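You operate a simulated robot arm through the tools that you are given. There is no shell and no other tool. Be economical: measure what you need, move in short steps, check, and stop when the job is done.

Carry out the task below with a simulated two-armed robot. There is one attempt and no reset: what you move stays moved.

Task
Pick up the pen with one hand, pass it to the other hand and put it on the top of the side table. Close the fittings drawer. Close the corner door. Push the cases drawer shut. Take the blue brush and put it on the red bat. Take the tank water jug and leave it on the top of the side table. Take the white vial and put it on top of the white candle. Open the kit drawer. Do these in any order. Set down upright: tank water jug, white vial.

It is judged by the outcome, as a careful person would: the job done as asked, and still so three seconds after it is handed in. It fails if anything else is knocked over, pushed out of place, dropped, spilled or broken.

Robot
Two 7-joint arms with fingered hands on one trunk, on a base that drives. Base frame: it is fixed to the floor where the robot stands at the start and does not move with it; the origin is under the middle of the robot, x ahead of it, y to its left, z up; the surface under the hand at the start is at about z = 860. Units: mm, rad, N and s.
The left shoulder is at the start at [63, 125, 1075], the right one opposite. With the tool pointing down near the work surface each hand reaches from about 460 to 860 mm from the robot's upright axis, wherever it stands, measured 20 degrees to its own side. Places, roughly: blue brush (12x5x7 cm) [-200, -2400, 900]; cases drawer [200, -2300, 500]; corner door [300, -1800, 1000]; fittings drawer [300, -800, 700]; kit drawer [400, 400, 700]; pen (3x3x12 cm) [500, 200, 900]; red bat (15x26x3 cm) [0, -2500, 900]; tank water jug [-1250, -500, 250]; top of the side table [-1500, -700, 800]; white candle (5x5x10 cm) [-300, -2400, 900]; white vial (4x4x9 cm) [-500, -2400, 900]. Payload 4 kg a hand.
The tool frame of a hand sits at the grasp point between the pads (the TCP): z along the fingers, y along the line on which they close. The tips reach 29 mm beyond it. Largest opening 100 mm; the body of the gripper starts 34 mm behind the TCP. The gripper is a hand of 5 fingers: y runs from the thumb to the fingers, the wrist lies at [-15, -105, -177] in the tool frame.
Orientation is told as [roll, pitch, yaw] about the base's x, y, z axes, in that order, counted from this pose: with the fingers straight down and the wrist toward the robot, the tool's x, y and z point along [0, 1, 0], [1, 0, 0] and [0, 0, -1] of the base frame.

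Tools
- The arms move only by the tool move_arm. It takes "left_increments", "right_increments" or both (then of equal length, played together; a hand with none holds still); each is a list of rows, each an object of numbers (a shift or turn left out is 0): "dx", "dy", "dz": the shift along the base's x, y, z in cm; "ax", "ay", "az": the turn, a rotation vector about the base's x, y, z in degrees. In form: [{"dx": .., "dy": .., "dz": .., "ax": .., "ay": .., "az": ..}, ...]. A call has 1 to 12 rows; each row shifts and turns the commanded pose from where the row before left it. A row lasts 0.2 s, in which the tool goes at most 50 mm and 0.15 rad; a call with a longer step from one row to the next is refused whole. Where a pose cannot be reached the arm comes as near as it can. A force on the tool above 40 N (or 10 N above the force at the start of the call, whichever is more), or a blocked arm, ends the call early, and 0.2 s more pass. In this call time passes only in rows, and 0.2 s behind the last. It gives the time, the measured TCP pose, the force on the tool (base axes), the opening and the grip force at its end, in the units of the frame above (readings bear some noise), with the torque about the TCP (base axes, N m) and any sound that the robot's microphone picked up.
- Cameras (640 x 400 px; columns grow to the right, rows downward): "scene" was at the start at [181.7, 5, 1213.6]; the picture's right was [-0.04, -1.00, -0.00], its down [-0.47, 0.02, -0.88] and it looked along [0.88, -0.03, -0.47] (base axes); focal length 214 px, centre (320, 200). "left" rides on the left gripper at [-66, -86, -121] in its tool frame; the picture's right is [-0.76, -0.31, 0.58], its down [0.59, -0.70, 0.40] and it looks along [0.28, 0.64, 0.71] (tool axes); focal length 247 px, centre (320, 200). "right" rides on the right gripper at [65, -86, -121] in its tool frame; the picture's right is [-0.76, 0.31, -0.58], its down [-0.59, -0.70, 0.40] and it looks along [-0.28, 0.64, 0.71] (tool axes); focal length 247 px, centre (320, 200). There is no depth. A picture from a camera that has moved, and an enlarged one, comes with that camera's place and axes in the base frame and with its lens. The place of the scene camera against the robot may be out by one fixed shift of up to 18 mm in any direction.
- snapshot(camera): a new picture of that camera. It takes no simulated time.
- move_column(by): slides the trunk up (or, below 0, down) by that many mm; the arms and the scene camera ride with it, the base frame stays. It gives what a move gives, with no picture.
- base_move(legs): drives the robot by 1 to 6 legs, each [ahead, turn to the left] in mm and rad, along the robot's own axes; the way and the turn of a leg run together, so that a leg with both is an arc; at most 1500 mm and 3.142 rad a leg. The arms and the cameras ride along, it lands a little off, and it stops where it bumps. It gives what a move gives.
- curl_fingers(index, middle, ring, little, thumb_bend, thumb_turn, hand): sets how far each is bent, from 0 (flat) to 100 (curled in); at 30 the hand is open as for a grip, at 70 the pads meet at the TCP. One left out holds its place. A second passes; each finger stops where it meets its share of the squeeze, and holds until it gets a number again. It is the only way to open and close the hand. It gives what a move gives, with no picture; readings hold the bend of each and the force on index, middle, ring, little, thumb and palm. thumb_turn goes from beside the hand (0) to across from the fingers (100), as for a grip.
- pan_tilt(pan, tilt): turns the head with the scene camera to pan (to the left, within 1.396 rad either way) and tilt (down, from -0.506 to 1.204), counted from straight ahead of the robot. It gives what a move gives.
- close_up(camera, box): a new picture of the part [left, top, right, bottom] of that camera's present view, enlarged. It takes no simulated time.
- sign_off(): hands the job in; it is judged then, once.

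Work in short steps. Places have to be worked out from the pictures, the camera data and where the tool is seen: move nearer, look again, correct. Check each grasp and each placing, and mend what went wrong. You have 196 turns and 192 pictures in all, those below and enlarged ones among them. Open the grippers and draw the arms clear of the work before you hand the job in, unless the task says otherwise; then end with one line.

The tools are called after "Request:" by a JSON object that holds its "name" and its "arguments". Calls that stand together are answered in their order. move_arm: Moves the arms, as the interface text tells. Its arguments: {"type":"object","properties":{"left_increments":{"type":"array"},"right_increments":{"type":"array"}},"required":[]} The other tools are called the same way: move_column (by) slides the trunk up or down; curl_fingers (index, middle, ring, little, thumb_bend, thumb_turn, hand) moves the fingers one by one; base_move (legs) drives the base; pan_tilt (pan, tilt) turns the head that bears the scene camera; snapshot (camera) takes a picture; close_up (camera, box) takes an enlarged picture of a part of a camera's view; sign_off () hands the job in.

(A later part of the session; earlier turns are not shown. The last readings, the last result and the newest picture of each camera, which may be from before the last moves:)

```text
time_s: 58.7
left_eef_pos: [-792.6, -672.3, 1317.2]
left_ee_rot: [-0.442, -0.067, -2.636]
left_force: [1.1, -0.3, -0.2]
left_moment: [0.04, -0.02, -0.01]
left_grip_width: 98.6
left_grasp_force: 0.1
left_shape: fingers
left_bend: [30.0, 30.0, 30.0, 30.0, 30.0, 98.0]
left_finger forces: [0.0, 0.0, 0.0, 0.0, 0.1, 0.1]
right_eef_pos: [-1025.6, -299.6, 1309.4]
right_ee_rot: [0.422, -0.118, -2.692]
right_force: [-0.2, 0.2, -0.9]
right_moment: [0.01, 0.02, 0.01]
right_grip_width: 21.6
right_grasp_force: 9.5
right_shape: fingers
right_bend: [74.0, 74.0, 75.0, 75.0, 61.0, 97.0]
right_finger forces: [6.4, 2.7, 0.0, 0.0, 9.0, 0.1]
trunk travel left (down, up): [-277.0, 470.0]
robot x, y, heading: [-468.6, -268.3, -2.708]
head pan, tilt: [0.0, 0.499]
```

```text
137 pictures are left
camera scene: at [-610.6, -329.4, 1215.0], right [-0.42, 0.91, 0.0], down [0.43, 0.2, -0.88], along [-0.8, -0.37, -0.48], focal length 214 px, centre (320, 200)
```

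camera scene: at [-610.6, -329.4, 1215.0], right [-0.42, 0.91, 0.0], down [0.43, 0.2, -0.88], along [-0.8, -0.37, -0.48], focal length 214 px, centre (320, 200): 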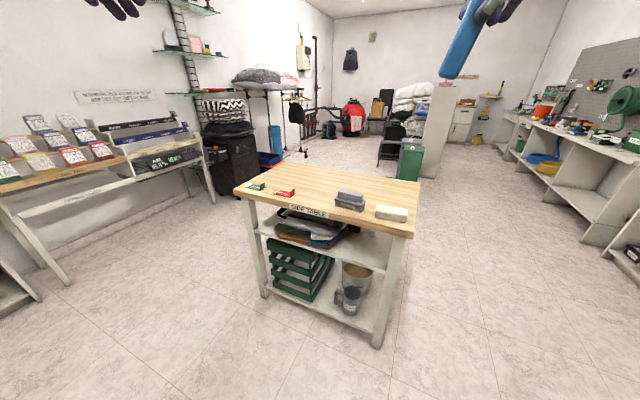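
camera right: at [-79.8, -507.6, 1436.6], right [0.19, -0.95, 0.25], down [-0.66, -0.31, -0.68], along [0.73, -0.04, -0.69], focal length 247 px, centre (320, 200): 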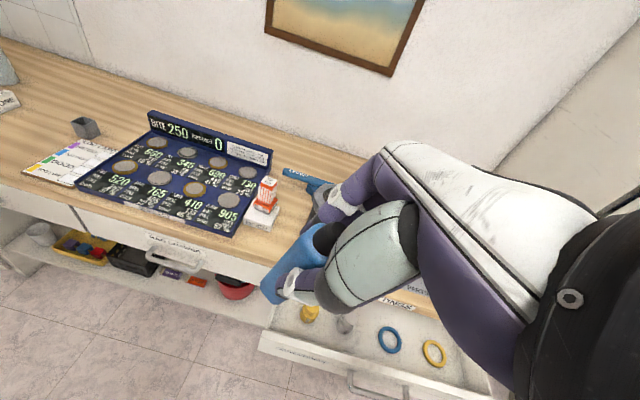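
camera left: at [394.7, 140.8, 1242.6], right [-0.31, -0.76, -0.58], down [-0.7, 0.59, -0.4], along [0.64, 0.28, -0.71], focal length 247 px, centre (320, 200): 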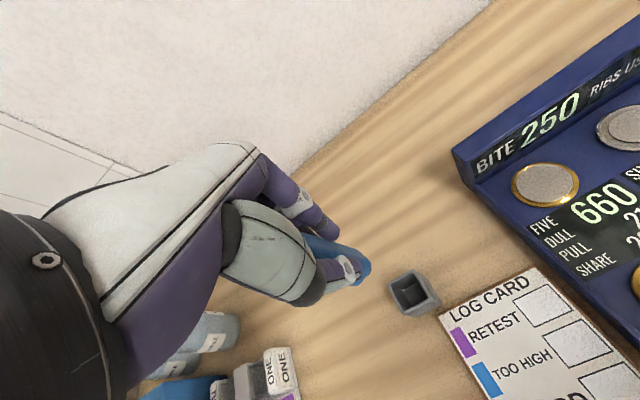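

The side table is at about x −1690…−1220, y −1030…−285; the jug stands on its lower shelf. I zoom in on both, and drive to a spot in front of the table.

Request:
{"name": "close_up", "arguments": {"camera": "scene", "box": [310, 230, 410, 340]}}

Request:
{"name": "close_up", "arguments": {"camera": "scene", "box": [220, 140, 440, 260]}}

Request:
{"name": "base_move", "arguments": {"legs": [[0, 0.66], [540, 0], [0, -1.09]]}}

Request:
{"name": "snapshot", "arguments": {"camera": "scene"}}

```text
3.64 times, centred on (360, 285) of scene
camera zoom: at [-610.6, -329.4, 1215.0], right [-0.42, 0.91, 0.0], down [0.43, 0.2, -0.88], along [-0.8, -0.37, -0.48], focal length 780 px, centre (174, -109)
```

zoom: 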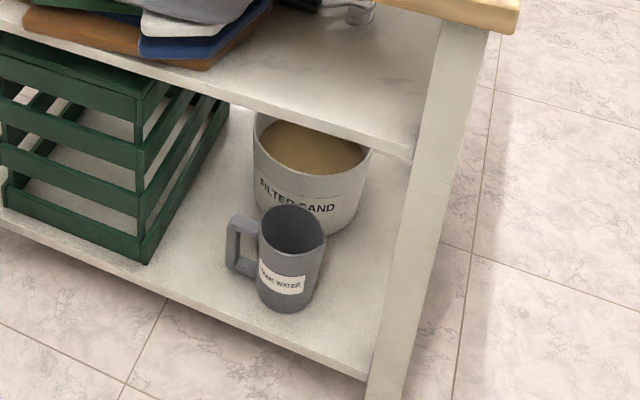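

```text
2.91 times, centred on (330, 200) of scene
camera zoom: at [-610.6, -329.4, 1215.0], right [-0.42, 0.91, 0.0], down [0.43, 0.2, -0.88], along [-0.8, -0.37, -0.48], focal length 624 px, centre (291, 200)
```

zoom: 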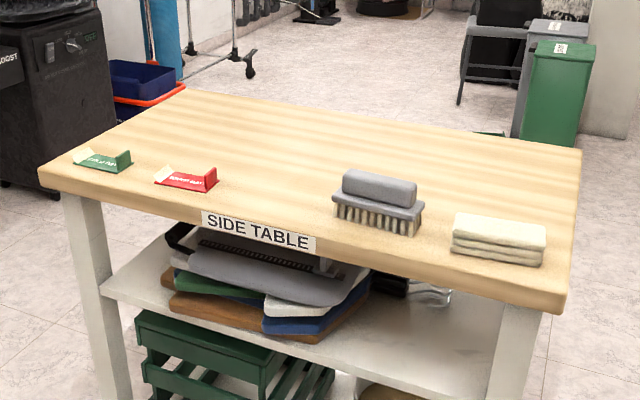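

```text
time_s: 66.5
left_eef_pos: [-1181.7, -995.2, 1316.0]
left_ee_rot: [-0.441, -0.067, -3.053]
left_force: [0.3, -0.5, -0.5]
left_moment: [0.01, 0.01, 0.01]
left_grip_width: 98.5
left_grasp_force: 0.1
left_shape: fingers
left_bend: [30.0, 30.0, 30.0, 30.0, 30.0, 98.0]
left_finger forces: [0.0, 0.0, 0.0, 0.0, 0.1, 0.1]
right_eef_pos: [-1242.6, -558.2, 1309.2]
right_ee_rot: [0.421, -0.116, -3.11]
right_force: [-0.1, -0.5, 1.1]
right_moment: [-0.01, -0.03, 0.05]
right_grip_width: 21.7
right_grasp_force: 9.4
right_shape: fingers
right_bend: [74.0, 74.0, 75.0, 75.0, 61.0, 97.0]
right_finger forces: [6.4, 2.5, 0.0, 0.0, 9.2, 0.1]
trunk travel left (down, up): [-277.0, 470.0]
robot x, y, heading: [-721.3, -753.7, -3.125]
head pan, tilt: [0.0, 0.499]
```

```text
134 pictures are left
camera scene: at [-878.2, -747.4, 1215.0], right [-0.02, 1.0, 0.0], down [0.48, 0.01, -0.88], along [-0.88, -0.01, -0.48], focal length 214 px, centre (320, 200)
```

scene: 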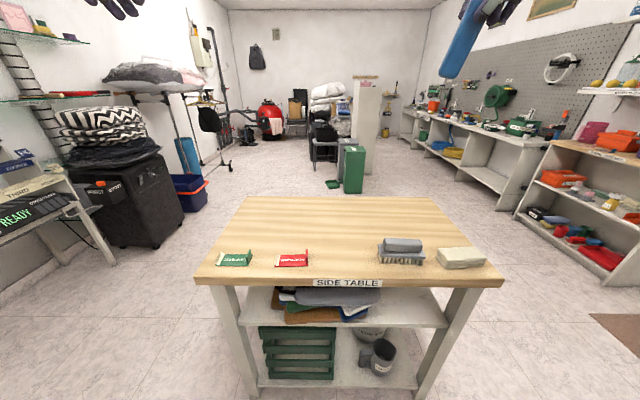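

The table is ahead with its middle free. I straighten the pen to vertical and move it over the free middle at about [-1400, -650].

Request:
{"name": "move_arm", "arguments": {"right_increments": [{"ax": 7.8, "ay": -3, "dx": -3, "dy": -2}, {"ax": 7.8, "ay": -3, "dx": -3, "dy": -2}, {"dx": -3.5, "dy": -2.5, "dz": -2}, {"dx": -3.5, "dy": -2, "dz": -2}, {"dx": -2.5, "dy": -0.8, "dz": -3}, {"dz": -4.5}, {"dz": -4.5}, {"dz": -4.5}, {"dz": -4.5}, {"dz": -4.5}]}}

Request:
{"name": "snapshot", "arguments": {"camera": "scene"}}

Request:
{"name": "snapshot", "arguments": {"camera": "right"}}

```text
time_s: 68.7
left_eef_pos: [-1182.2, -994.4, 1315.1]
left_ee_rot: [-0.441, -0.066, -3.055]
left_force: [-0.3, -0.4, 0.3]
left_moment: [-0.01, 0.03, -0.02]
left_grip_width: 98.4
left_grasp_force: 0.0
left_shape: fingers
left_bend: [30.0, 30.0, 30.0, 30.0, 30.0, 98.0]
left_finger forces: [0.0, 0.0, 0.1, 0.0, 0.1, 0.1]
right_eef_pos: [-1400.5, -652.5, 1015.6]
right_ee_rot: [0.151, 0.0, -3.093]
right_force: [0.0, -0.6, 0.3]
right_moment: [0.01, 0.01, 0.02]
right_grip_width: 21.6
right_grasp_force: 9.1
right_shape: fingers
right_bend: [74.0, 74.0, 75.0, 75.0, 61.0, 97.0]
right_finger forces: [6.6, 2.5, 0.0, 0.0, 9.1, 0.0]
trunk travel left (down, up): [-277.0, 470.0]
robot x, y, heading: [-724.9, -758.2, -3.129]
head pan, tilt: [0.0, 0.499]
```

```text
133 pictures are left
camera scene: at [-878.6, -747.5, 1214.9], right [-0.02, 1.0, 0.0], down [0.48, 0.01, -0.88], along [-0.88, -0.01, -0.48], focal length 214 px, centre (320, 200)
```

scene: 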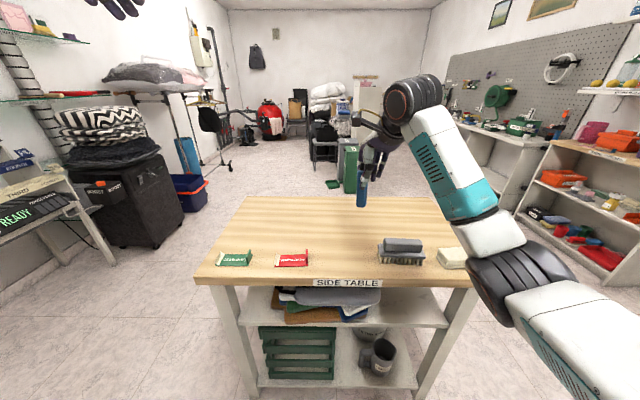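

```text
132 pictures are left
camera right: at [-1312.3, -694.9, 1146.2], right [-0.35, 0.82, 0.45], down [0.68, 0.55, -0.48], along [-0.65, 0.14, -0.75], focal length 247 px, centre (320, 200)
```

right: 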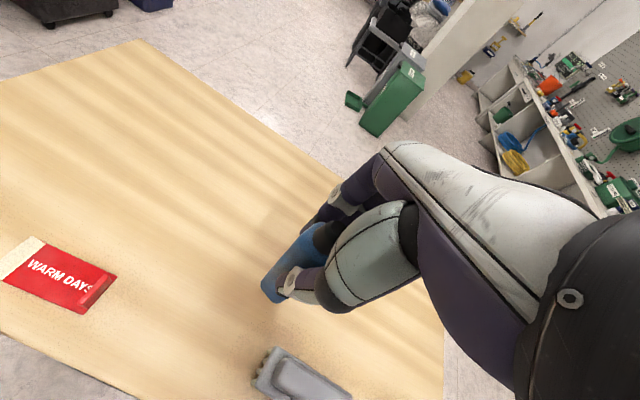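

The elbow stays in front of the table edge, well above it. I check the pen's tilt from both cameras.

Request:
{"name": "close_up", "arguments": {"camera": "scene", "box": [320, 120, 420, 220]}}

Request:
{"name": "close_up", "arguments": {"camera": "right", "box": [220, 180, 380, 320]}}

```text
4.00 times, centred on (370, 170) of scene
camera zoom: at [-878.6, -747.5, 1214.9], right [-0.02, 1.0, 0.0], down [0.48, 0.01, -0.88], along [-0.88, -0.01, -0.48], focal length 858 px, centre (120, 320)
```

zoom: 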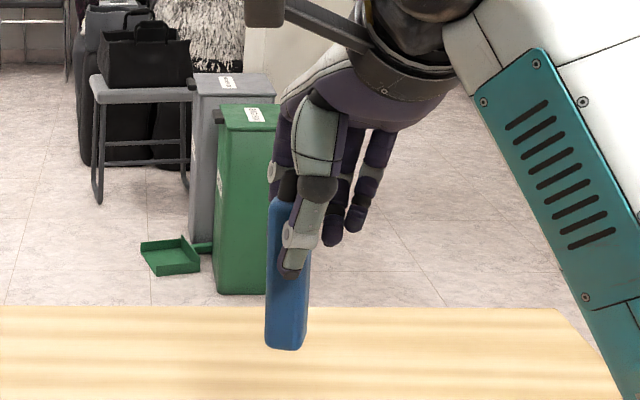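

```text
2.86 times, centred on (300, 250) of right
camera zoom: at [-1312.3, -694.9, 1146.2], right [-0.35, 0.82, 0.45], down [0.68, 0.55, -0.48], along [-0.65, 0.14, -0.75], focal length 706 px, centre (377, 57)
```

zoom: 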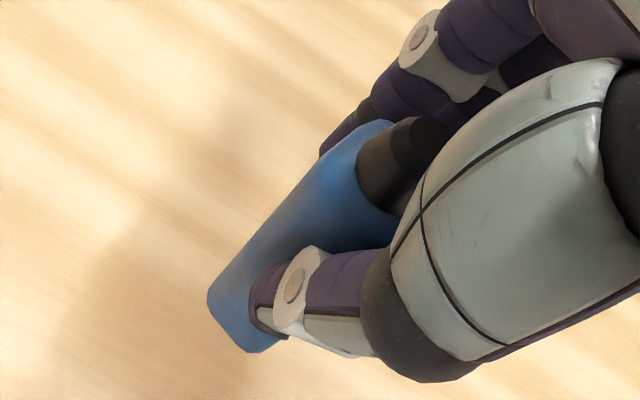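

The pen leans a few degrees; I correct it and lower to just above the table.

Request:
{"name": "move_arm", "arguments": {"right_increments": [{"ax": -3.5, "ay": 5}, {"dz": -3}, {"dz": -3}, {"dz": -2.5}]}}

Request:
{"name": "close_up", "arguments": {"camera": "scene", "box": [310, 150, 430, 270]}}

Request:
{"name": "close_up", "arguments": {"camera": "right", "box": [220, 180, 380, 320]}}

```text
time_s: 69.7
left_eef_pos: [-1181.5, -993.3, 1316.6]
left_ee_rot: [-0.441, -0.065, -3.052]
left_force: [-0.8, 0.6, 0.4]
left_moment: [-0.01, 0.0, -0.01]
left_grip_width: 98.4
left_grasp_force: 0.0
left_shape: fingers
left_bend: [30.0, 30.0, 30.0, 30.0, 30.0, 98.0]
left_finger forces: [0.0, 0.0, 0.0, 0.0, 0.0, 0.1]
right_eef_pos: [-1399.7, -651.7, 930.8]
right_ee_rot: [0.209, -0.09, -3.094]
right_force: [0.8, 0.0, -0.2]
right_moment: [0.02, 0.0, 0.0]
right_grip_width: 21.3
right_grasp_force: 9.4
right_shape: fingers
right_bend: [74.0, 74.0, 75.0, 75.0, 61.0, 97.0]
right_finger forces: [6.6, 2.5, 0.0, 0.1, 9.1, 0.0]
trunk travel left (down, up): [-277.0, 470.0]
robot x, y, heading: [-722.5, -756.3, -3.121]
head pan, tilt: [0.0, 0.499]
```

```text
3.33 times, centred on (370, 210) of scene
camera zoom: at [-878.4, -747.6, 1214.9], right [-0.02, 1.0, 0.0], down [0.48, 0.01, -0.88], along [-0.88, -0.01, -0.48], focal length 715 px, centre (153, 167)
```

zoom: 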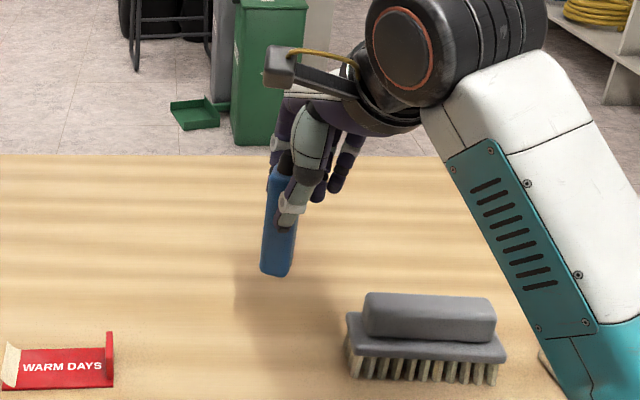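

```text
2.86 times, centred on (300, 250) of right
camera zoom: at [-1298.7, -686.9, 1054.4], right [-0.31, 0.85, 0.43], down [0.63, 0.52, -0.57], along [-0.71, 0.1, -0.7], focal length 706 px, centre (377, 57)
```

zoom: 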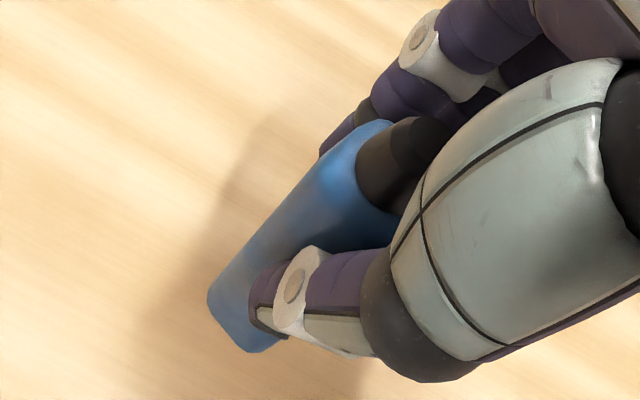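

Pen now vertical in the picture. I lower in small steps watching for contact.

Request:
{"name": "move_arm", "arguments": {"right_increments": [{"dz": -0.6}, {"dz": -0.6}, {"dz": -0.4}, {"dz": -0.3}]}}

Request:
{"name": "close_up", "arguments": {"camera": "scene", "box": [330, 180, 400, 250]}}

```text
time_s: 70.7
left_eef_pos: [-1180.9, -994.6, 1316.4]
left_ee_rot: [-0.445, -0.065, -3.053]
left_force: [0.1, 0.2, -0.4]
left_moment: [0.0, -0.05, -0.01]
left_grip_width: 98.4
left_grasp_force: 0.1
left_shape: fingers
left_bend: [30.0, 30.0, 30.0, 30.0, 30.0, 98.0]
left_finger forces: [0.0, 0.0, 0.2, 0.0, 0.0, 0.0]
right_eef_pos: [-1398.8, -651.2, 911.2]
right_ee_rot: [0.211, -0.092, -3.097]
right_force: [0.6, 0.5, 0.0]
right_moment: [0.03, -0.01, -0.02]
right_grip_width: 21.5
right_grasp_force: 9.2
right_shape: fingers
right_bend: [74.0, 74.0, 75.0, 75.0, 61.0, 97.0]
right_finger forces: [6.5, 2.6, 0.1, 0.0, 9.1, 0.0]
trunk travel left (down, up): [-277.0, 470.0]
robot x, y, heading: [-723.1, -753.1, -3.129]
head pan, tilt: [0.0, 0.499]
```

```text
5.71 times, centred on (365, 215) of scene
camera zoom: at [-878.2, -747.6, 1215.0], right [-0.02, 1.0, 0.0], down [0.48, 0.01, -0.88], along [-0.88, -0.01, -0.48], focal length 1226 px, centre (63, 114)
```

zoom: 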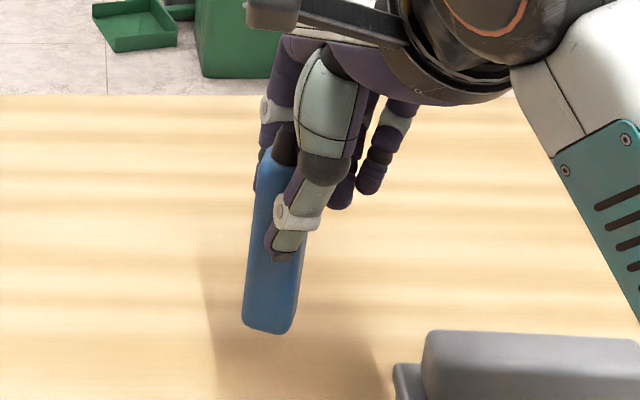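

Not yet touching. I continue down.

Request:
{"name": "move_arm", "arguments": {"right_increments": [{"dz": -0.4}, {"dz": -0.4}, {"dz": -0.4}, {"dz": -0.4}]}}

Request:
{"name": "close_up", "arguments": {"camera": "scene", "box": [330, 180, 400, 250]}}

```text
time_s: 71.7
left_eef_pos: [-1181.7, -994.1, 1317.2]
left_ee_rot: [-0.442, -0.066, -3.053]
left_force: [0.1, 0.1, -0.1]
left_moment: [-0.02, -0.04, -0.06]
left_grip_width: 98.4
left_grasp_force: 0.1
left_shape: fingers
left_bend: [30.0, 30.0, 30.0, 30.0, 30.0, 98.0]
left_finger forces: [0.1, 0.1, 0.1, 0.0, 0.0, 0.1]
right_eef_pos: [-1397.6, -652.7, 893.8]
right_ee_rot: [0.211, -0.09, -3.095]
right_force: [0.6, 0.1, 0.5]
right_moment: [0.02, 0.0, 0.01]
right_grip_width: 21.3
right_grasp_force: 9.2
right_shape: fingers
right_bend: [74.0, 74.0, 75.0, 75.0, 61.0, 97.0]
right_finger forces: [6.5, 2.6, 0.0, 0.1, 9.1, 0.1]
trunk travel left (down, up): [-277.0, 470.0]
robot x, y, heading: [-721.0, -752.7, -3.126]
head pan, tilt: [0.0, 0.499]
```

```text
5.71 times, centred on (365, 215) of scene
camera zoom: at [-878.2, -747.6, 1215.0], right [-0.02, 1.0, 0.0], down [0.48, 0.01, -0.88], along [-0.88, -0.01, -0.48], focal length 1226 px, centre (63, 114)
```

zoom: 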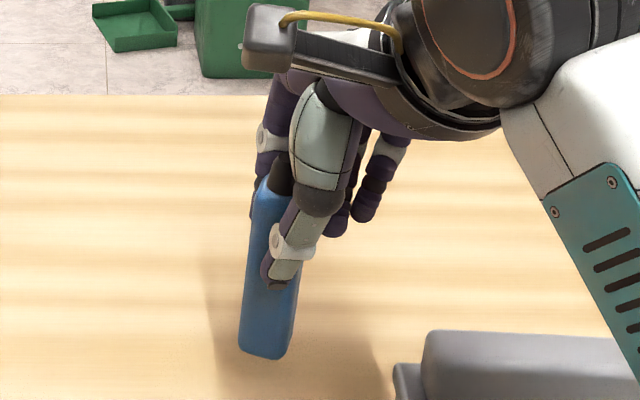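

Still no contact force. I go on in finer steps.

Request:
{"name": "move_arm", "arguments": {"right_increments": [{"dz": -0.3}, {"dz": -0.3}, {"dz": -0.3}, {"dz": -0.3}, {"dz": -0.3}]}}

Request:
{"name": "close_up", "arguments": {"camera": "scene", "box": [330, 190, 400, 260]}}

```text
time_s: 72.9
left_eef_pos: [-1181.8, -993.4, 1315.2]
left_ee_rot: [-0.445, -0.066, -3.054]
left_force: [0.7, 0.2, 1.1]
left_moment: [0.0, -0.03, 0.05]
left_grip_width: 98.4
left_grasp_force: 0.1
left_shape: fingers
left_bend: [30.0, 30.0, 30.0, 30.0, 30.0, 98.0]
left_finger forces: [0.0, 0.0, 0.1, 0.1, 0.1, 0.0]
right_eef_pos: [-1398.9, -652.4, 880.7]
right_ee_rot: [0.209, -0.088, -3.095]
right_force: [-0.3, 0.2, -0.5]
right_moment: [0.02, 0.02, 0.0]
right_grip_width: 21.6
right_grasp_force: 9.1
right_shape: fingers
right_bend: [74.0, 74.0, 75.0, 75.0, 61.0, 97.0]
right_finger forces: [6.6, 2.6, 0.1, 0.0, 9.1, 0.1]
trunk travel left (down, up): [-277.0, 470.0]
robot x, y, heading: [-720.8, -751.1, -3.128]
head pan, tilt: [0.0, 0.499]
```

```text
5.71 times, centred on (365, 225) of scene
camera zoom: at [-878.2, -747.6, 1215.0], right [-0.02, 1.0, 0.0], down [0.48, 0.01, -0.88], along [-0.88, -0.01, -0.48], focal length 1226 px, centre (63, 57)
```

zoom: 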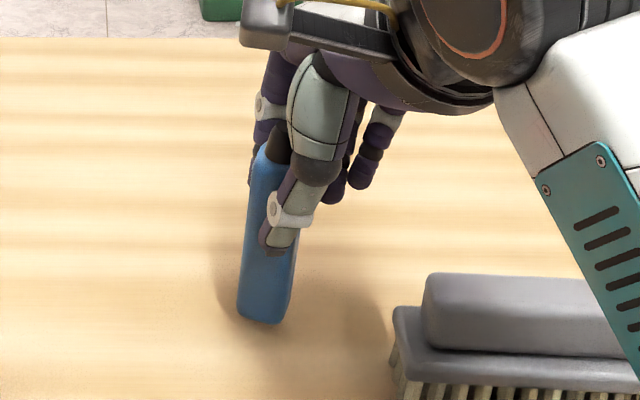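

The shadow is meeting the pen's end; a few finer steps.

Request:
{"name": "move_arm", "arguments": {"right_increments": [{"dz": -0.2}, {"dz": -0.2}, {"dz": -0.2}, {"dz": -0.2}]}}

Request:
{"name": "close_up", "arguments": {"camera": "scene", "box": [330, 190, 400, 260]}}

```text
time_s: 73.9
left_eef_pos: [-1181.5, -993.9, 1316.4]
left_ee_rot: [-0.444, -0.066, -3.053]
left_force: [0.0, 0.5, -0.4]
left_moment: [-0.01, -0.01, 0.02]
left_grip_width: 98.3
left_grasp_force: 0.1
left_shape: fingers
left_bend: [30.0, 30.0, 30.0, 30.0, 30.0, 98.0]
left_finger forces: [0.0, 0.0, 0.1, 0.0, 0.0, 0.0]
right_eef_pos: [-1399.1, -651.6, 872.7]
right_ee_rot: [0.21, -0.091, -3.095]
right_force: [-0.8, -0.2, 4.8]
right_moment: [-0.01, -0.03, 0.01]
right_grip_width: 21.3
right_grasp_force: 9.9
right_shape: fingers
right_bend: [74.0, 74.0, 75.0, 75.0, 61.0, 97.0]
right_finger forces: [6.9, 3.0, 0.1, 0.1, 9.3, 0.0]
trunk travel left (down, up): [-277.0, 470.0]
robot x, y, heading: [-722.3, -752.6, -3.125]
head pan, tilt: [0.0, 0.499]
```

```text
5.71 times, centred on (365, 225) of scene
camera zoom: at [-877.7, -747.8, 1215.1], right [-0.02, 1.0, 0.0], down [0.48, 0.01, -0.88], along [-0.88, -0.01, -0.48], focal length 1226 px, centre (63, 57)
```

zoom: 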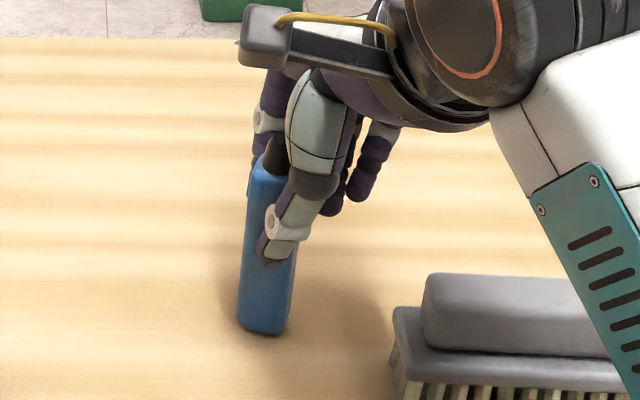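

Contact at 4.8 N, so the pen stands on the table. I open gradually.

Request:
{"name": "curl_fingers", "arguments": {"hand": "right", "index": 66, "middle": 66, "ring": 66, "little": 66, "thumb_bend": 55}}

Request:
{"name": "curl_fingers", "arguments": {"hand": "right", "index": 30, "middle": 30, "ring": 30, "little": 30, "thumb_bend": 30}}

Request:
{"name": "close_up", "arguments": {"camera": "scene", "box": [310, 160, 430, 280]}}

Request:
{"name": "close_up", "arguments": {"camera": "right", "box": [200, 180, 400, 340]}}

```text
time_s: 74.9
left_eef_pos: [-1181.2, -993.7, 1316.6]
left_ee_rot: [-0.442, -0.067, -3.051]
left_force: [-0.4, 0.2, 0.2]
left_moment: [-0.01, -0.03, -0.01]
left_grip_width: 98.4
left_grasp_force: 0.1
left_shape: fingers
left_bend: [30.0, 30.0, 30.0, 30.0, 30.0, 98.0]
left_finger forces: [0.0, 0.0, 0.0, 0.1, 0.0, 0.1]
right_eef_pos: [-1400.3, -651.6, 870.6]
right_ee_rot: [0.209, -0.089, -3.094]
right_force: [-0.2, 0.4, -0.6]
right_moment: [0.02, 0.02, 0.02]
right_grip_width: 25.4
right_grasp_force: 0.3
right_shape: fingers
right_bend: [66.0, 66.0, 66.0, 66.0, 55.0, 98.0]
right_finger forces: [0.2, 0.0, 0.1, 0.1, 0.2, 0.0]
trunk travel left (down, up): [-277.0, 470.0]
robot x, y, heading: [-727.4, -750.8, -3.124]
head pan, tilt: [0.0, 0.499]
```

```text
time_s: 75.9
left_eef_pos: [-1182.3, -995.4, 1316.4]
left_ee_rot: [-0.442, -0.066, -3.055]
left_force: [0.5, 0.1, 0.6]
left_moment: [0.02, 0.04, 0.03]
left_grip_width: 98.4
left_grasp_force: 0.1
left_shape: fingers
left_bend: [30.0, 30.0, 30.0, 30.0, 30.0, 98.0]
left_finger forces: [0.0, 0.0, 0.0, 0.1, 0.0, 0.0]
right_eef_pos: [-1399.1, -651.4, 869.6]
right_ee_rot: [0.209, -0.09, -3.096]
right_force: [1.3, 0.4, 0.1]
right_moment: [0.02, 0.01, 0.0]
right_grip_width: 98.5
right_grasp_force: 0.0
right_shape: fingers
right_bend: [30.0, 30.0, 30.0, 30.0, 30.0, 98.0]
right_finger forces: [0.1, 0.0, 0.1, 0.0, 0.1, 0.0]
trunk travel left (down, up): [-277.0, 470.0]
robot x, y, heading: [-723.5, -752.5, -3.128]
head pan, tilt: [0.0, 0.499]
```

```text
3.33 times, centred on (370, 220) of scene
camera zoom: at [-878.2, -747.6, 1215.0], right [-0.02, 1.0, 0.0], down [0.48, 0.01, -0.88], along [-0.88, -0.01, -0.48], focal length 715 px, centre (153, 133)
```

zoom: 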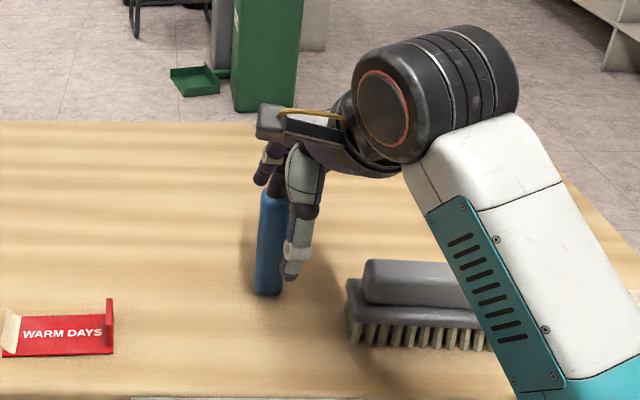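

```text
2.50 times, centred on (300, 260) of right
camera zoom: at [-1299.2, -687.4, 995.3], right [-0.31, 0.85, 0.43], down [0.63, 0.52, -0.57], along [-0.71, 0.1, -0.7], focal length 617 px, centre (370, 50)
```

zoom: 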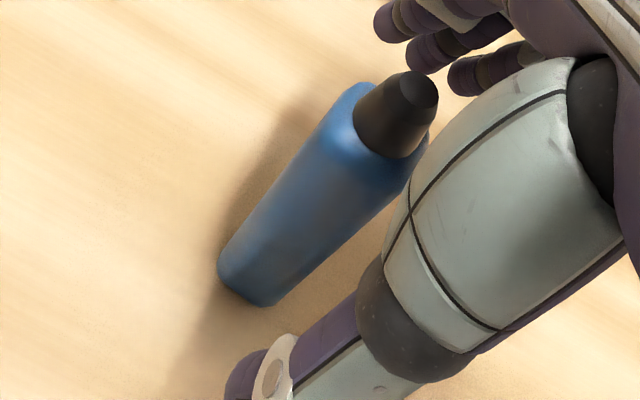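

The pen stands freely. I withdraw the right hand upward along its own axis, then tilt the head down to study the jug.

Request:
{"name": "move_arm", "arguments": {"right_increments": [{"dx": 0.3, "dy": 0.5, "dz": 2.5}, {"dx": 0.3, "dy": 0.6, "dz": 3}, {"dx": 0.3, "dy": 0.6, "dz": 4}, {"dz": 4.5}, {"dz": 4.5}, {"dz": 4.5}, {"dz": 4.5, "dx": 1.5}, {"dx": 4.5}, {"dx": 4.5}, {"dx": 4.5}]}}

Request:
{"name": "pan_tilt", "arguments": {"pan": 0, "tilt": 0.9}}

Request:
{"name": "snapshot", "arguments": {"camera": "scene"}}

```text
time_s: 78.1
left_eef_pos: [-1179.7, -993.2, 1317.5]
left_ee_rot: [-0.441, -0.068, -3.052]
left_force: [0.5, -0.5, 0.8]
left_moment: [-0.06, 0.02, -0.03]
left_grip_width: 98.5
left_grasp_force: 0.1
left_shape: fingers
left_bend: [30.0, 30.0, 30.0, 30.0, 30.0, 98.0]
left_finger forces: [0.0, 0.0, 0.0, 0.0, 0.1, 0.0]
right_eef_pos: [-1237.2, -636.1, 1144.6]
right_ee_rot: [0.21, -0.09, -3.094]
right_force: [-0.6, 0.7, -0.1]
right_moment: [0.02, 0.01, 0.01]
right_grip_width: 98.5
right_grasp_force: 0.1
right_shape: fingers
right_bend: [30.0, 30.0, 30.0, 30.0, 30.0, 98.0]
right_finger forces: [0.1, 0.1, 0.0, 0.0, 0.0, 0.0]
trunk travel left (down, up): [-277.0, 470.0]
robot x, y, heading: [-723.5, -751.8, -3.123]
head pan, tilt: [0.0, 0.499]
```

```text
time_s: 78.9
left_eef_pos: [-1181.8, -994.5, 1316.0]
left_ee_rot: [-0.444, -0.067, -3.051]
left_force: [-0.5, 0.5, -0.8]
left_moment: [0.01, 0.05, 0.01]
left_grip_width: 98.4
left_grasp_force: 0.1
left_shape: fingers
left_bend: [30.0, 30.0, 30.0, 30.0, 30.0, 98.0]
left_finger forces: [0.0, 0.1, 0.1, 0.0, 0.0, 0.2]
right_eef_pos: [-1239.0, -634.8, 1144.8]
right_ee_rot: [0.208, -0.088, -3.093]
right_force: [0.6, 0.2, -0.3]
right_moment: [0.04, 0.02, 0.01]
right_grip_width: 98.5
right_grasp_force: 0.1
right_shape: fingers
right_bend: [30.0, 30.0, 30.0, 30.0, 30.0, 98.0]
right_finger forces: [0.0, 0.0, 0.0, 0.1, 0.0, 0.0]
trunk travel left (down, up): [-277.0, 470.0]
robot x, y, heading: [-723.7, -757.0, -3.126]
head pan, tilt: [0.0, 0.901]
```

```text
121 pictures are left
camera scene: at [-862.8, -747.4, 1181.1], right [-0.02, 1.0, 0.0], down [0.78, 0.01, -0.62], along [-0.62, -0.01, -0.78], focal length 214 px, centre (320, 200)
```

scene: 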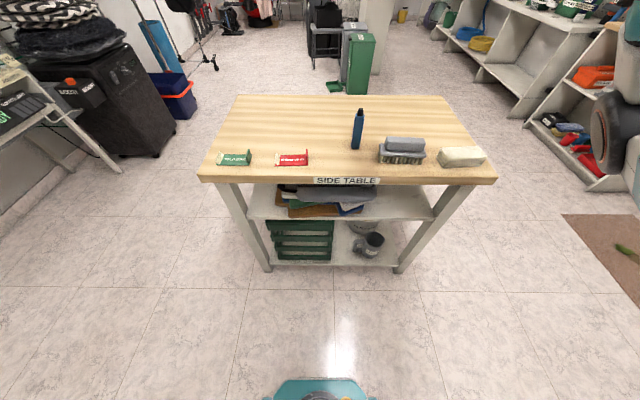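

I zoom on the jug from here to see its handle direction and size.

Request:
{"name": "close_up", "arguments": {"camera": "scene", "box": [320, 200, 420, 280]}}

```text
5.00 times, centred on (370, 240) of scene
camera zoom: at [-862.8, -747.4, 1181.1], right [-0.02, 1.0, 0.0], down [0.78, 0.01, -0.62], along [-0.62, -0.01, -0.78], focal length 1072 px, centre (70, 0)
```

zoom: 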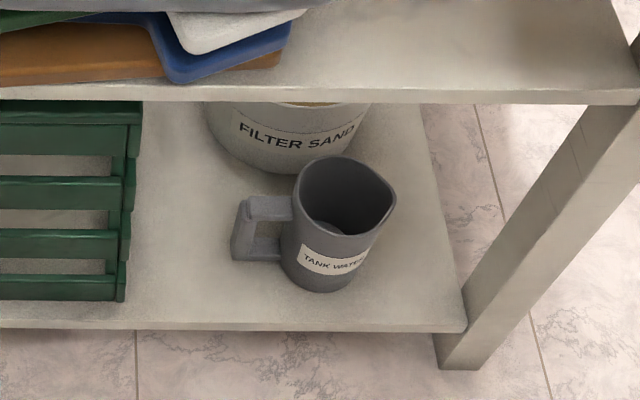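

Jug body about 80 mm wide, handle pointing to −y, the bucket 60 mm behind it. I'll grip it from above, front and back, with the right hand; first I bring that hand upright and clear in front of the table, then lower the trunk.

Request:
{"name": "move_arm", "arguments": {"right_increments": [{"ax": 6, "ay": -2.6, "az": -1.3, "dx": 4, "dy": 2.5}, {"ax": 6, "ay": -2.6, "az": -1.3, "dx": 4, "dy": 3}, {"dx": 3, "dy": 3.5}, {"dy": 4}]}}

Request:
{"name": "move_column", "arguments": {"by": -270}}

Request:
{"name": "snapshot", "arguments": {"camera": "scene"}}

```text
time_s: 79.9
left_eef_pos: [-1180.3, -993.4, 1315.5]
left_ee_rot: [-0.441, -0.067, -3.052]
left_force: [0.4, 0.0, -0.2]
left_moment: [0.0, 0.0, -0.03]
left_grip_width: 98.4
left_grasp_force: 0.1
left_shape: fingers
left_bend: [30.0, 30.0, 30.0, 30.0, 30.0, 98.0]
left_finger forces: [0.0, 0.1, 0.0, 0.0, 0.0, 0.1]
right_eef_pos: [-1130.1, -503.4, 1146.2]
right_ee_rot: [0.003, 0.009, -3.13]
right_force: [-0.3, 0.0, -0.1]
right_moment: [-0.01, 0.01, 0.02]
right_grip_width: 98.7
right_grasp_force: 0.0
right_shape: fingers
right_bend: [30.0, 30.0, 30.0, 30.0, 30.0, 98.0]
right_finger forces: [0.1, 0.1, 0.0, 0.0, 0.0, 0.1]
trunk travel left (down, up): [-277.0, 470.0]
robot x, y, heading: [-724.8, -751.5, -3.128]
head pan, tilt: [0.0, 0.901]
```

```text
time_s: 82.7
left_eef_pos: [-1181.3, -993.7, 1047.1]
left_ee_rot: [-0.443, -0.068, -3.053]
left_force: [-0.8, 0.0, 0.0]
left_moment: [0.03, -0.01, -0.02]
left_grip_width: 98.5
left_grasp_force: 0.1
left_shape: fingers
left_bend: [30.0, 30.0, 30.0, 30.0, 30.0, 98.0]
left_finger forces: [0.0, 0.1, 0.1, 0.0, 0.1, 0.0]
right_eef_pos: [-1129.2, -505.3, 876.6]
right_ee_rot: [0.004, 0.006, -3.135]
right_force: [-0.4, -0.1, 0.5]
right_moment: [-0.01, 0.02, -0.01]
right_grip_width: 98.5
right_grasp_force: 0.1
right_shape: fingers
right_bend: [30.0, 30.0, 30.0, 30.0, 30.0, 98.0]
right_finger forces: [0.1, 0.1, 0.0, 0.0, 0.0, 0.1]
trunk travel left (down, up): [-7.0, 740.0]
robot x, y, heading: [-720.3, -753.4, -3.125]
head pan, tilt: [0.0, 0.901]
```

```text
119 pictures are left
camera scene: at [-975.8, -749.0, 896.6], right [-0.02, 1.0, 0.0], down [0.78, 0.01, -0.62], along [-0.62, -0.01, -0.78], focal length 214 px, centre (320, 200)
```

scene: 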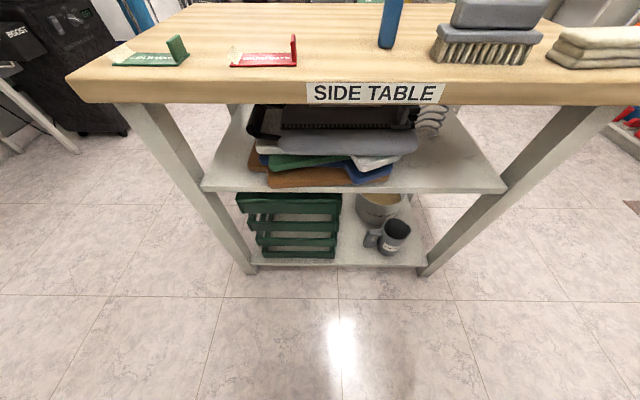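

The trunk is down. I lower the right hand in front of the table.

Request:
{"name": "move_arm", "arguments": {"right_increments": [{"dz": -4.5}, {"dz": -4.5}, {"dz": -4.5}, {"dz": -4.5}, {"dz": -4.5}, {"dz": -4.5}, {"dz": -4.5}, {"dz": -4.5}, {"dz": -4.5}, {"dz": -4}]}}

Request:
{"name": "snapshot", "arguments": {"camera": "right"}}

Request:
{"name": "snapshot", "arguments": {"camera": "scene"}}

```text
time_s: 84.9
left_eef_pos: [-1180.8, -994.2, 1045.1]
left_ee_rot: [-0.441, -0.067, -3.052]
left_force: [-0.9, 0.3, 0.6]
left_moment: [-0.03, -0.01, 0.01]
left_grip_width: 98.6
left_grasp_force: 0.1
left_shape: fingers
left_bend: [30.0, 30.0, 30.0, 30.0, 30.0, 98.0]
left_finger forces: [0.1, 0.1, 0.1, 0.0, 0.0, 0.0]
right_eef_pos: [-1221.7, -455.9, 496.4]
right_ee_rot: [0.003, 0.007, -3.131]
right_force: [-0.4, -1.3, 0.2]
right_moment: [0.01, 0.02, 0.0]
right_grip_width: 98.9
right_grasp_force: 0.0
right_shape: fingers
right_bend: [30.0, 30.0, 30.0, 30.0, 30.0, 98.0]
right_finger forces: [0.0, 0.0, 0.0, 0.0, 0.0, 0.0]
right hand out of reach, approached as far as the arm can: row 2, 3, 4, 5, 6, 7
trunk travel left (down, up): [-7.0, 740.0]
robot x, y, heading: [-723.9, -753.8, -3.126]
head pan, tilt: [0.0, 0.901]
```

```text
118 pictures are left
camera right: at [-1135.7, -521.2, 618.3], right [-0.32, 0.76, 0.57], down [0.7, 0.59, -0.4], along [-0.64, 0.27, -0.72], focal length 247 px, centre (320, 200)
```

right: 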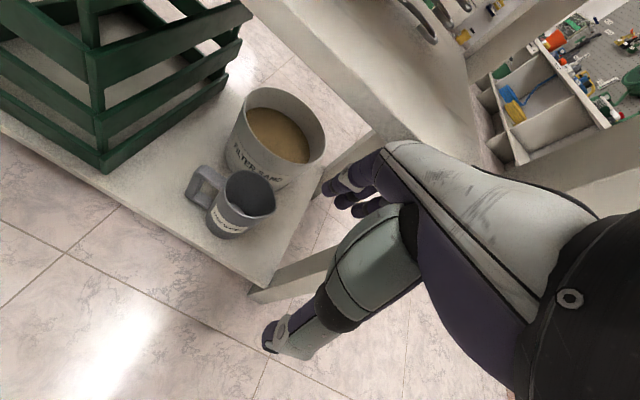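

```text
117 pictures are left
camera scene: at [-976.1, -749.1, 896.4], right [-0.01, 1.0, 0.0], down [0.78, 0.01, -0.62], along [-0.62, -0.01, -0.78], focal length 214 px, centre (320, 200)
```

scene: 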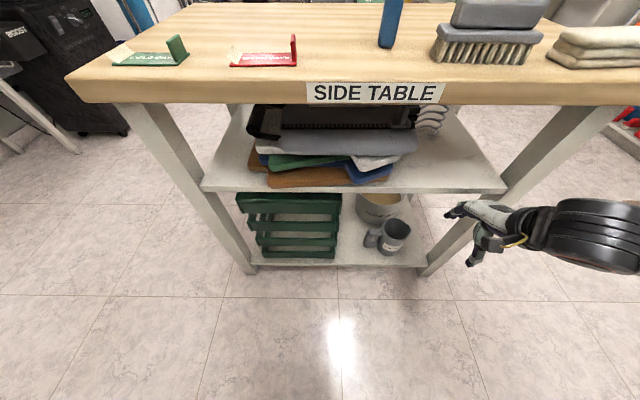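

Triangulating both cameras gives the jug base at about [-1352, -497, 135]. The robot is a bit too close for the arm, so I back up 110 mm, then lower the hand.

Request:
{"name": "base_move", "arguments": {"legs": [[-110, 0]]}}

Request:
{"name": "move_arm", "arguments": {"right_increments": [{"dx": -1, "dy": -1, "dz": -2}, {"dx": -1, "dy": -1, "dz": -3}, {"dx": -1, "dy": -1, "dz": -3}, {"dx": -2, "dy": -1, "dz": -3}, {"dx": -2, "dz": -3}]}}

Request:
{"name": "snapshot", "arguments": {"camera": "right"}}

Request:
{"name": "snapshot", "arguments": {"camera": "scene"}}

```text
time_s: 86.1
left_eef_pos: [-1070.1, -992.0, 1046.3]
left_ee_rot: [-0.441, -0.065, -3.053]
left_force: [0.2, -0.4, -0.4]
left_moment: [-0.01, -0.01, -0.03]
left_grip_width: 98.8
left_grasp_force: 0.0
left_shape: fingers
left_bend: [30.0, 30.0, 30.0, 30.0, 30.0, 98.0]
left_finger forces: [0.0, 0.1, 0.0, 0.0, 0.1, 0.0]
right_eef_pos: [-1110.9, -454.4, 496.6]
right_ee_rot: [0.005, 0.008, -3.133]
right_force: [-0.2, -0.8, 0.1]
right_moment: [-0.03, 0.01, -0.01]
right_grip_width: 98.4
right_grasp_force: 0.1
right_shape: fingers
right_bend: [30.0, 30.0, 30.0, 30.0, 30.0, 98.0]
right_finger forces: [0.0, 0.1, 0.1, 0.0, 0.0, 0.0]
trunk travel left (down, up): [-7.0, 740.0]
robot x, y, heading: [-612.8, -754.0, -3.127]
head pan, tilt: [0.0, 0.901]
```

```text
time_s: 87.3
left_eef_pos: [-1070.2, -992.3, 1047.3]
left_ee_rot: [-0.441, -0.065, -3.053]
left_force: [-0.1, -0.5, 0.3]
left_moment: [-0.02, -0.02, 0.0]
left_grip_width: 98.7
left_grasp_force: 0.0
left_shape: fingers
left_bend: [30.0, 30.0, 30.0, 30.0, 30.0, 98.0]
left_finger forces: [0.0, 0.0, 0.0, 0.0, 0.1, 0.0]
right_eef_pos: [-1181.6, -492.8, 359.0]
right_ee_rot: [0.002, 0.008, -3.133]
right_force: [-0.6, -0.1, -0.3]
right_moment: [-0.01, 0.04, 0.02]
right_grip_width: 98.5
right_grasp_force: 0.0
right_shape: fingers
right_bend: [30.0, 30.0, 30.0, 30.0, 30.0, 98.0]
right_finger forces: [0.0, 0.0, 0.0, 0.0, 0.1, 0.1]
trunk travel left (down, up): [-7.0, 740.0]
robot x, y, heading: [-616.3, -751.8, -3.125]
head pan, tilt: [0.0, 0.901]
```

```text
116 pictures are left
camera right: at [-1094.6, -558.3, 480.9], right [-0.32, 0.76, 0.57], down [0.7, 0.59, -0.39], along [-0.64, 0.28, -0.72], focal length 247 px, centre (320, 200)
```

right: 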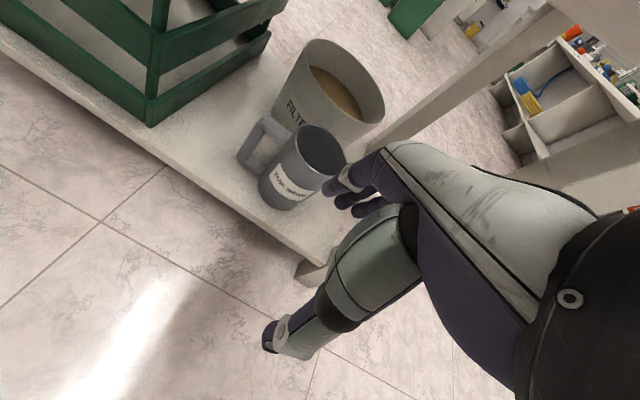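

```text
115 pictures are left
camera scene: at [-865.0, -747.1, 896.4], right [-0.01, 1.0, 0.0], down [0.78, 0.01, -0.62], along [-0.62, -0.01, -0.78], focal length 214 px, centre (320, 200)
```

scene: 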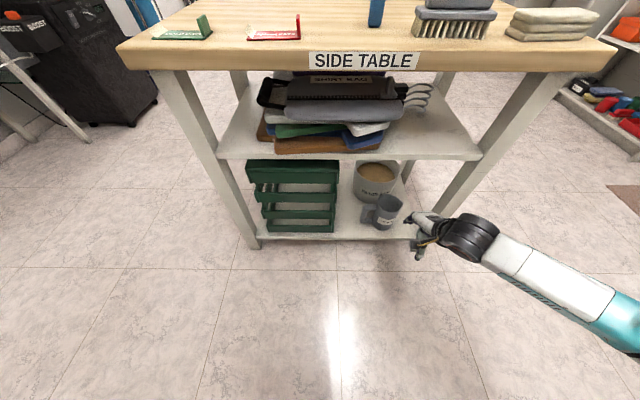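

Jug confirmed: centre about [-1352, -500], rim near z 272. I slide the hand in above it, at z 318, under the middle shelf.

Request:
{"name": "move_arm", "arguments": {"right_increments": [{"dx": -2, "dz": -2}, {"dx": -3, "dz": -2, "dy": -0.3}, {"dx": -3, "dy": -0.3}, {"dx": -3}, {"dx": -3}, {"dx": -3}]}}

Request:
{"name": "snapshot", "arguments": {"camera": "right"}}

Request:
{"name": "close_up", "arguments": {"camera": "scene", "box": [320, 120, 520, 280]}}

```text
time_s: 88.7
left_eef_pos: [-1069.8, -992.3, 1046.7]
left_ee_rot: [-0.442, -0.065, -3.053]
left_force: [-0.8, -0.3, -0.7]
left_moment: [-0.01, 0.02, -0.02]
left_grip_width: 98.6
left_grasp_force: 0.1
left_shape: fingers
left_bend: [30.0, 30.0, 30.0, 30.0, 30.0, 98.0]
left_finger forces: [0.1, 0.0, 0.1, 0.0, 0.1, 0.0]
right_eef_pos: [-1350.3, -501.8, 316.2]
right_ee_rot: [0.003, 0.009, -3.131]
right_force: [-0.4, -0.2, 0.6]
right_moment: [-0.01, 0.02, -0.01]
right_grip_width: 98.7
right_grasp_force: 0.1
right_shape: fingers
right_bend: [30.0, 30.0, 30.0, 30.0, 30.0, 98.0]
right_finger forces: [0.0, 0.0, 0.1, 0.0, 0.0, 0.0]
trunk travel left (down, up): [-7.0, 740.0]
robot x, y, heading: [-613.1, -749.7, -3.129]
head pan, tilt: [0.0, 0.901]
```

```text
114 pictures are left
camera right: at [-1264.0, -565.9, 438.0], right [-0.32, 0.76, 0.57], down [0.7, 0.59, -0.4], along [-0.64, 0.27, -0.72], focal length 247 px, centre (320, 200)
```

right: 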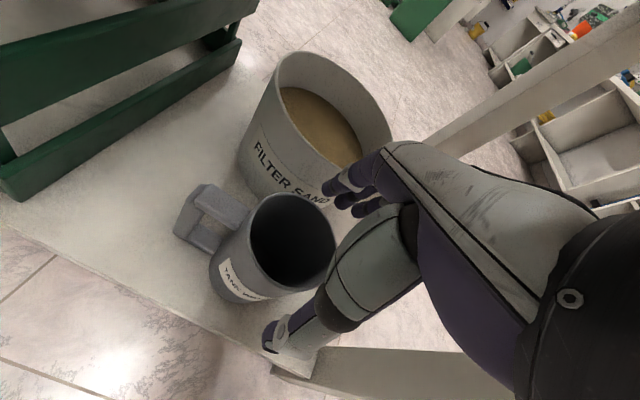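

```text
2.50 times, centred on (420, 200) of scene
camera zoom: at [-865.0, -747.1, 896.4], right [-0.01, 1.0, 0.0], down [0.78, 0.01, -0.62], along [-0.62, -0.01, -0.78], focal length 536 px, centre (70, 200)
```

zoom: 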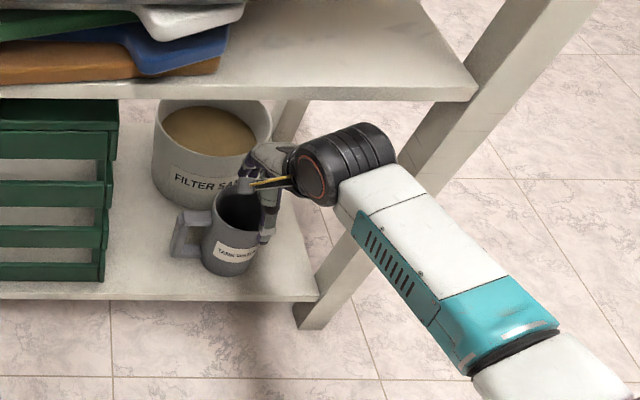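

The hand is well placed; the jug centre reads [-1356, -508]. I open the fingers a little wider, correct by a few millimetres and go down halfway.

Request:
{"name": "curl_fingers", "arguments": {"hand": "right", "index": 25, "middle": 25, "ring": 25, "little": 25, "thumb_bend": 25}}

Request:
{"name": "move_arm", "arguments": {"right_increments": [{"dx": -0.6, "dy": -0.5}, {"dz": -1.5}, {"dz": -1.5}, {"dz": -1.5}]}}

Request:
{"name": "snapshot", "arguments": {"camera": "right"}}

Request:
{"name": "close_up", "arguments": {"camera": "scene", "box": [360, 150, 460, 250]}}

```text
time_s: 89.7
left_eef_pos: [-1070.8, -992.3, 1046.1]
left_ee_rot: [-0.442, -0.065, -3.052]
left_force: [0.7, 0.1, -0.4]
left_moment: [-0.01, -0.02, -0.02]
left_grip_width: 98.6
left_grasp_force: 0.1
left_shape: fingers
left_bend: [30.0, 30.0, 30.0, 30.0, 30.0, 98.0]
left_finger forces: [0.0, 0.0, 0.0, 0.0, 0.0, 0.1]
right_eef_pos: [-1350.4, -499.9, 316.1]
right_ee_rot: [0.004, 0.007, -3.132]
right_force: [-0.8, -0.1, -1.2]
right_moment: [0.02, 0.01, 0.01]
right_grip_width: 107.6
right_grasp_force: 0.1
right_shape: fingers
right_bend: [25.0, 25.0, 25.0, 25.0, 25.0, 98.0]
right_finger forces: [0.1, 0.1, 0.1, 0.1, 0.1, 0.1]
trunk travel left (down, up): [-7.0, 740.0]
robot x, y, heading: [-611.9, -752.0, -3.128]
head pan, tilt: [0.0, 0.901]
```

```text
time_s: 90.7
left_eef_pos: [-1070.3, -993.3, 1045.9]
left_ee_rot: [-0.442, -0.066, -3.052]
left_force: [-0.1, -0.7, 0.0]
left_moment: [0.01, -0.01, 0.01]
left_grip_width: 98.4
left_grasp_force: 0.1
left_shape: fingers
left_bend: [30.0, 30.0, 30.0, 30.0, 30.0, 98.0]
left_finger forces: [0.0, 0.0, 0.0, 0.0, 0.0, 0.0]
right_eef_pos: [-1356.3, -504.7, 271.1]
right_ee_rot: [0.004, 0.008, -3.131]
right_force: [-0.7, -0.5, 0.4]
right_moment: [0.02, 0.05, 0.0]
right_grip_width: 108.0
right_grasp_force: 0.0
right_shape: fingers
right_bend: [25.0, 25.0, 25.0, 25.0, 25.0, 98.0]
right_finger forces: [0.3, 0.2, 0.0, 0.1, 0.0, 0.1]
trunk travel left (down, up): [-7.0, 740.0]
robot x, y, heading: [-611.1, -751.7, -3.127]
head pan, tilt: [0.0, 0.901]
```

```text
112 pictures are left
camera right: at [-1270.6, -569.2, 393.2], right [-0.32, 0.76, 0.57], down [0.7, 0.59, -0.4], along [-0.64, 0.28, -0.72], focal length 247 px, centre (320, 200)
```

right: 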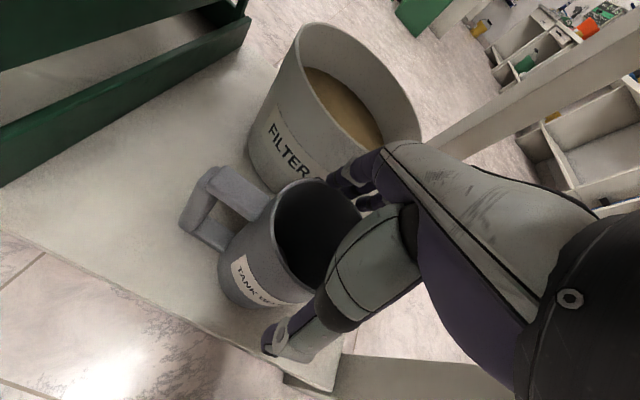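

```text
4.00 times, centred on (410, 200) of scene
camera zoom: at [-865.0, -747.1, 896.4], right [-0.01, 1.0, 0.0], down [0.78, 0.01, -0.62], along [-0.62, -0.01, -0.78], focal length 858 px, centre (-40, 200)
```

zoom: 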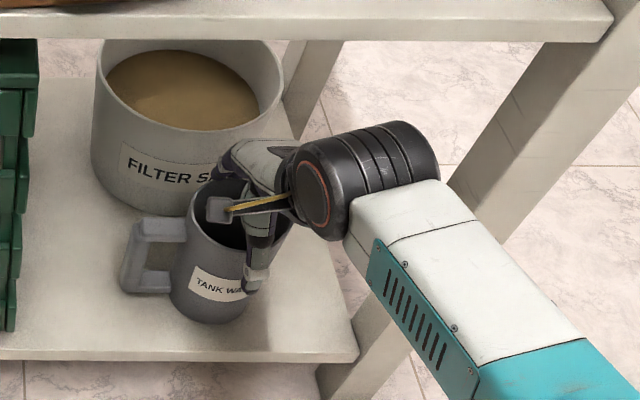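

From the scene view the thumb sits some 25 mm right of the jug's centre line, so I shift 13 mm toward −y and go down to grip height.

Request:
{"name": "move_arm", "arguments": {"right_increments": [{"dy": -1.3}, {"dz": -1.5}, {"dz": -1.5}, {"dz": -1.5}, {"dz": -1}]}}

Request:
{"name": "snapshot", "arguments": {"camera": "right"}}

Request:
{"name": "close_up", "arguments": {"camera": "scene", "box": [360, 150, 460, 250]}}

```text
time_s: 91.9
left_eef_pos: [-1066.9, -994.2, 1048.6]
left_ee_rot: [-0.444, -0.071, -3.052]
left_force: [0.0, -0.9, -0.7]
left_moment: [-0.02, 0.0, 0.0]
left_grip_width: 98.5
left_grasp_force: 0.1
left_shape: fingers
left_bend: [30.0, 30.0, 30.0, 30.0, 30.0, 98.0]
left_finger forces: [0.1, 0.1, 0.1, 0.0, 0.0, 0.1]
right_eef_pos: [-1361.3, -518.5, 224.2]
right_ee_rot: [0.004, -0.006, -3.131]
right_force: [7.2, -1.3, 30.8]
right_moment: [0.37, 0.26, -0.08]
right_grip_width: 108.9
right_grasp_force: 15.7
right_shape: fingers
right_bend: [24.0, 25.0, 22.0, 25.0, 25.0, 97.0]
right_finger forces: [3.7, 0.0, 10.7, 0.1, 17.0, 0.0]
trunk travel left (down, up): [-7.0, 740.0]
robot x, y, heading: [-610.1, -753.2, -3.124]
head pan, tilt: [0.0, 0.901]
```

```text
110 pictures are left
camera right: at [-1272.6, -584.3, 345.8], right [-0.31, 0.76, 0.58], down [0.69, 0.59, -0.41], along [-0.65, 0.27, -0.71], focal length 247 px, centre (320, 200)
```

right: 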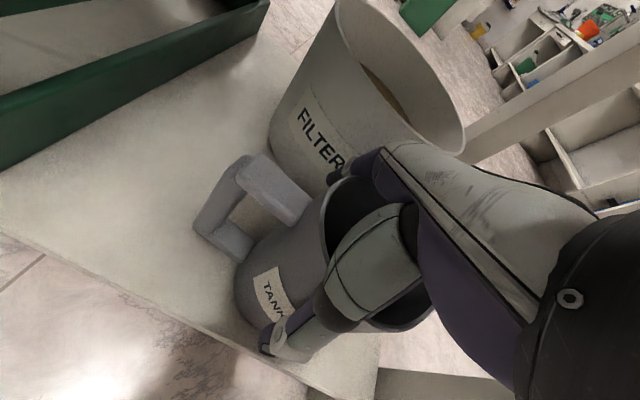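

```text
4.00 times, centred on (410, 200) of scene
camera zoom: at [-862.5, -747.8, 897.8], right [-0.01, 1.0, 0.0], down [0.78, 0.01, -0.62], along [-0.62, -0.01, -0.78], focal length 858 px, centre (-40, 200)
```

zoom: 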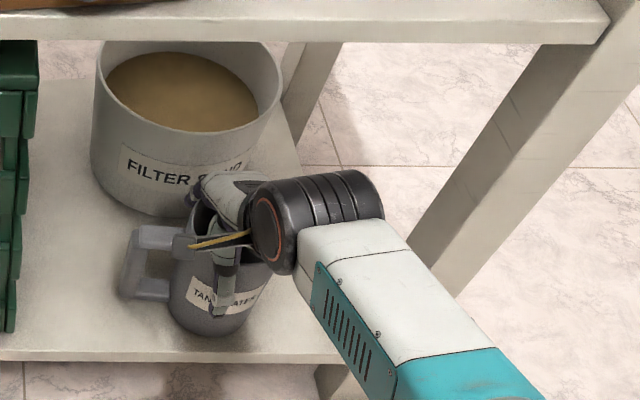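

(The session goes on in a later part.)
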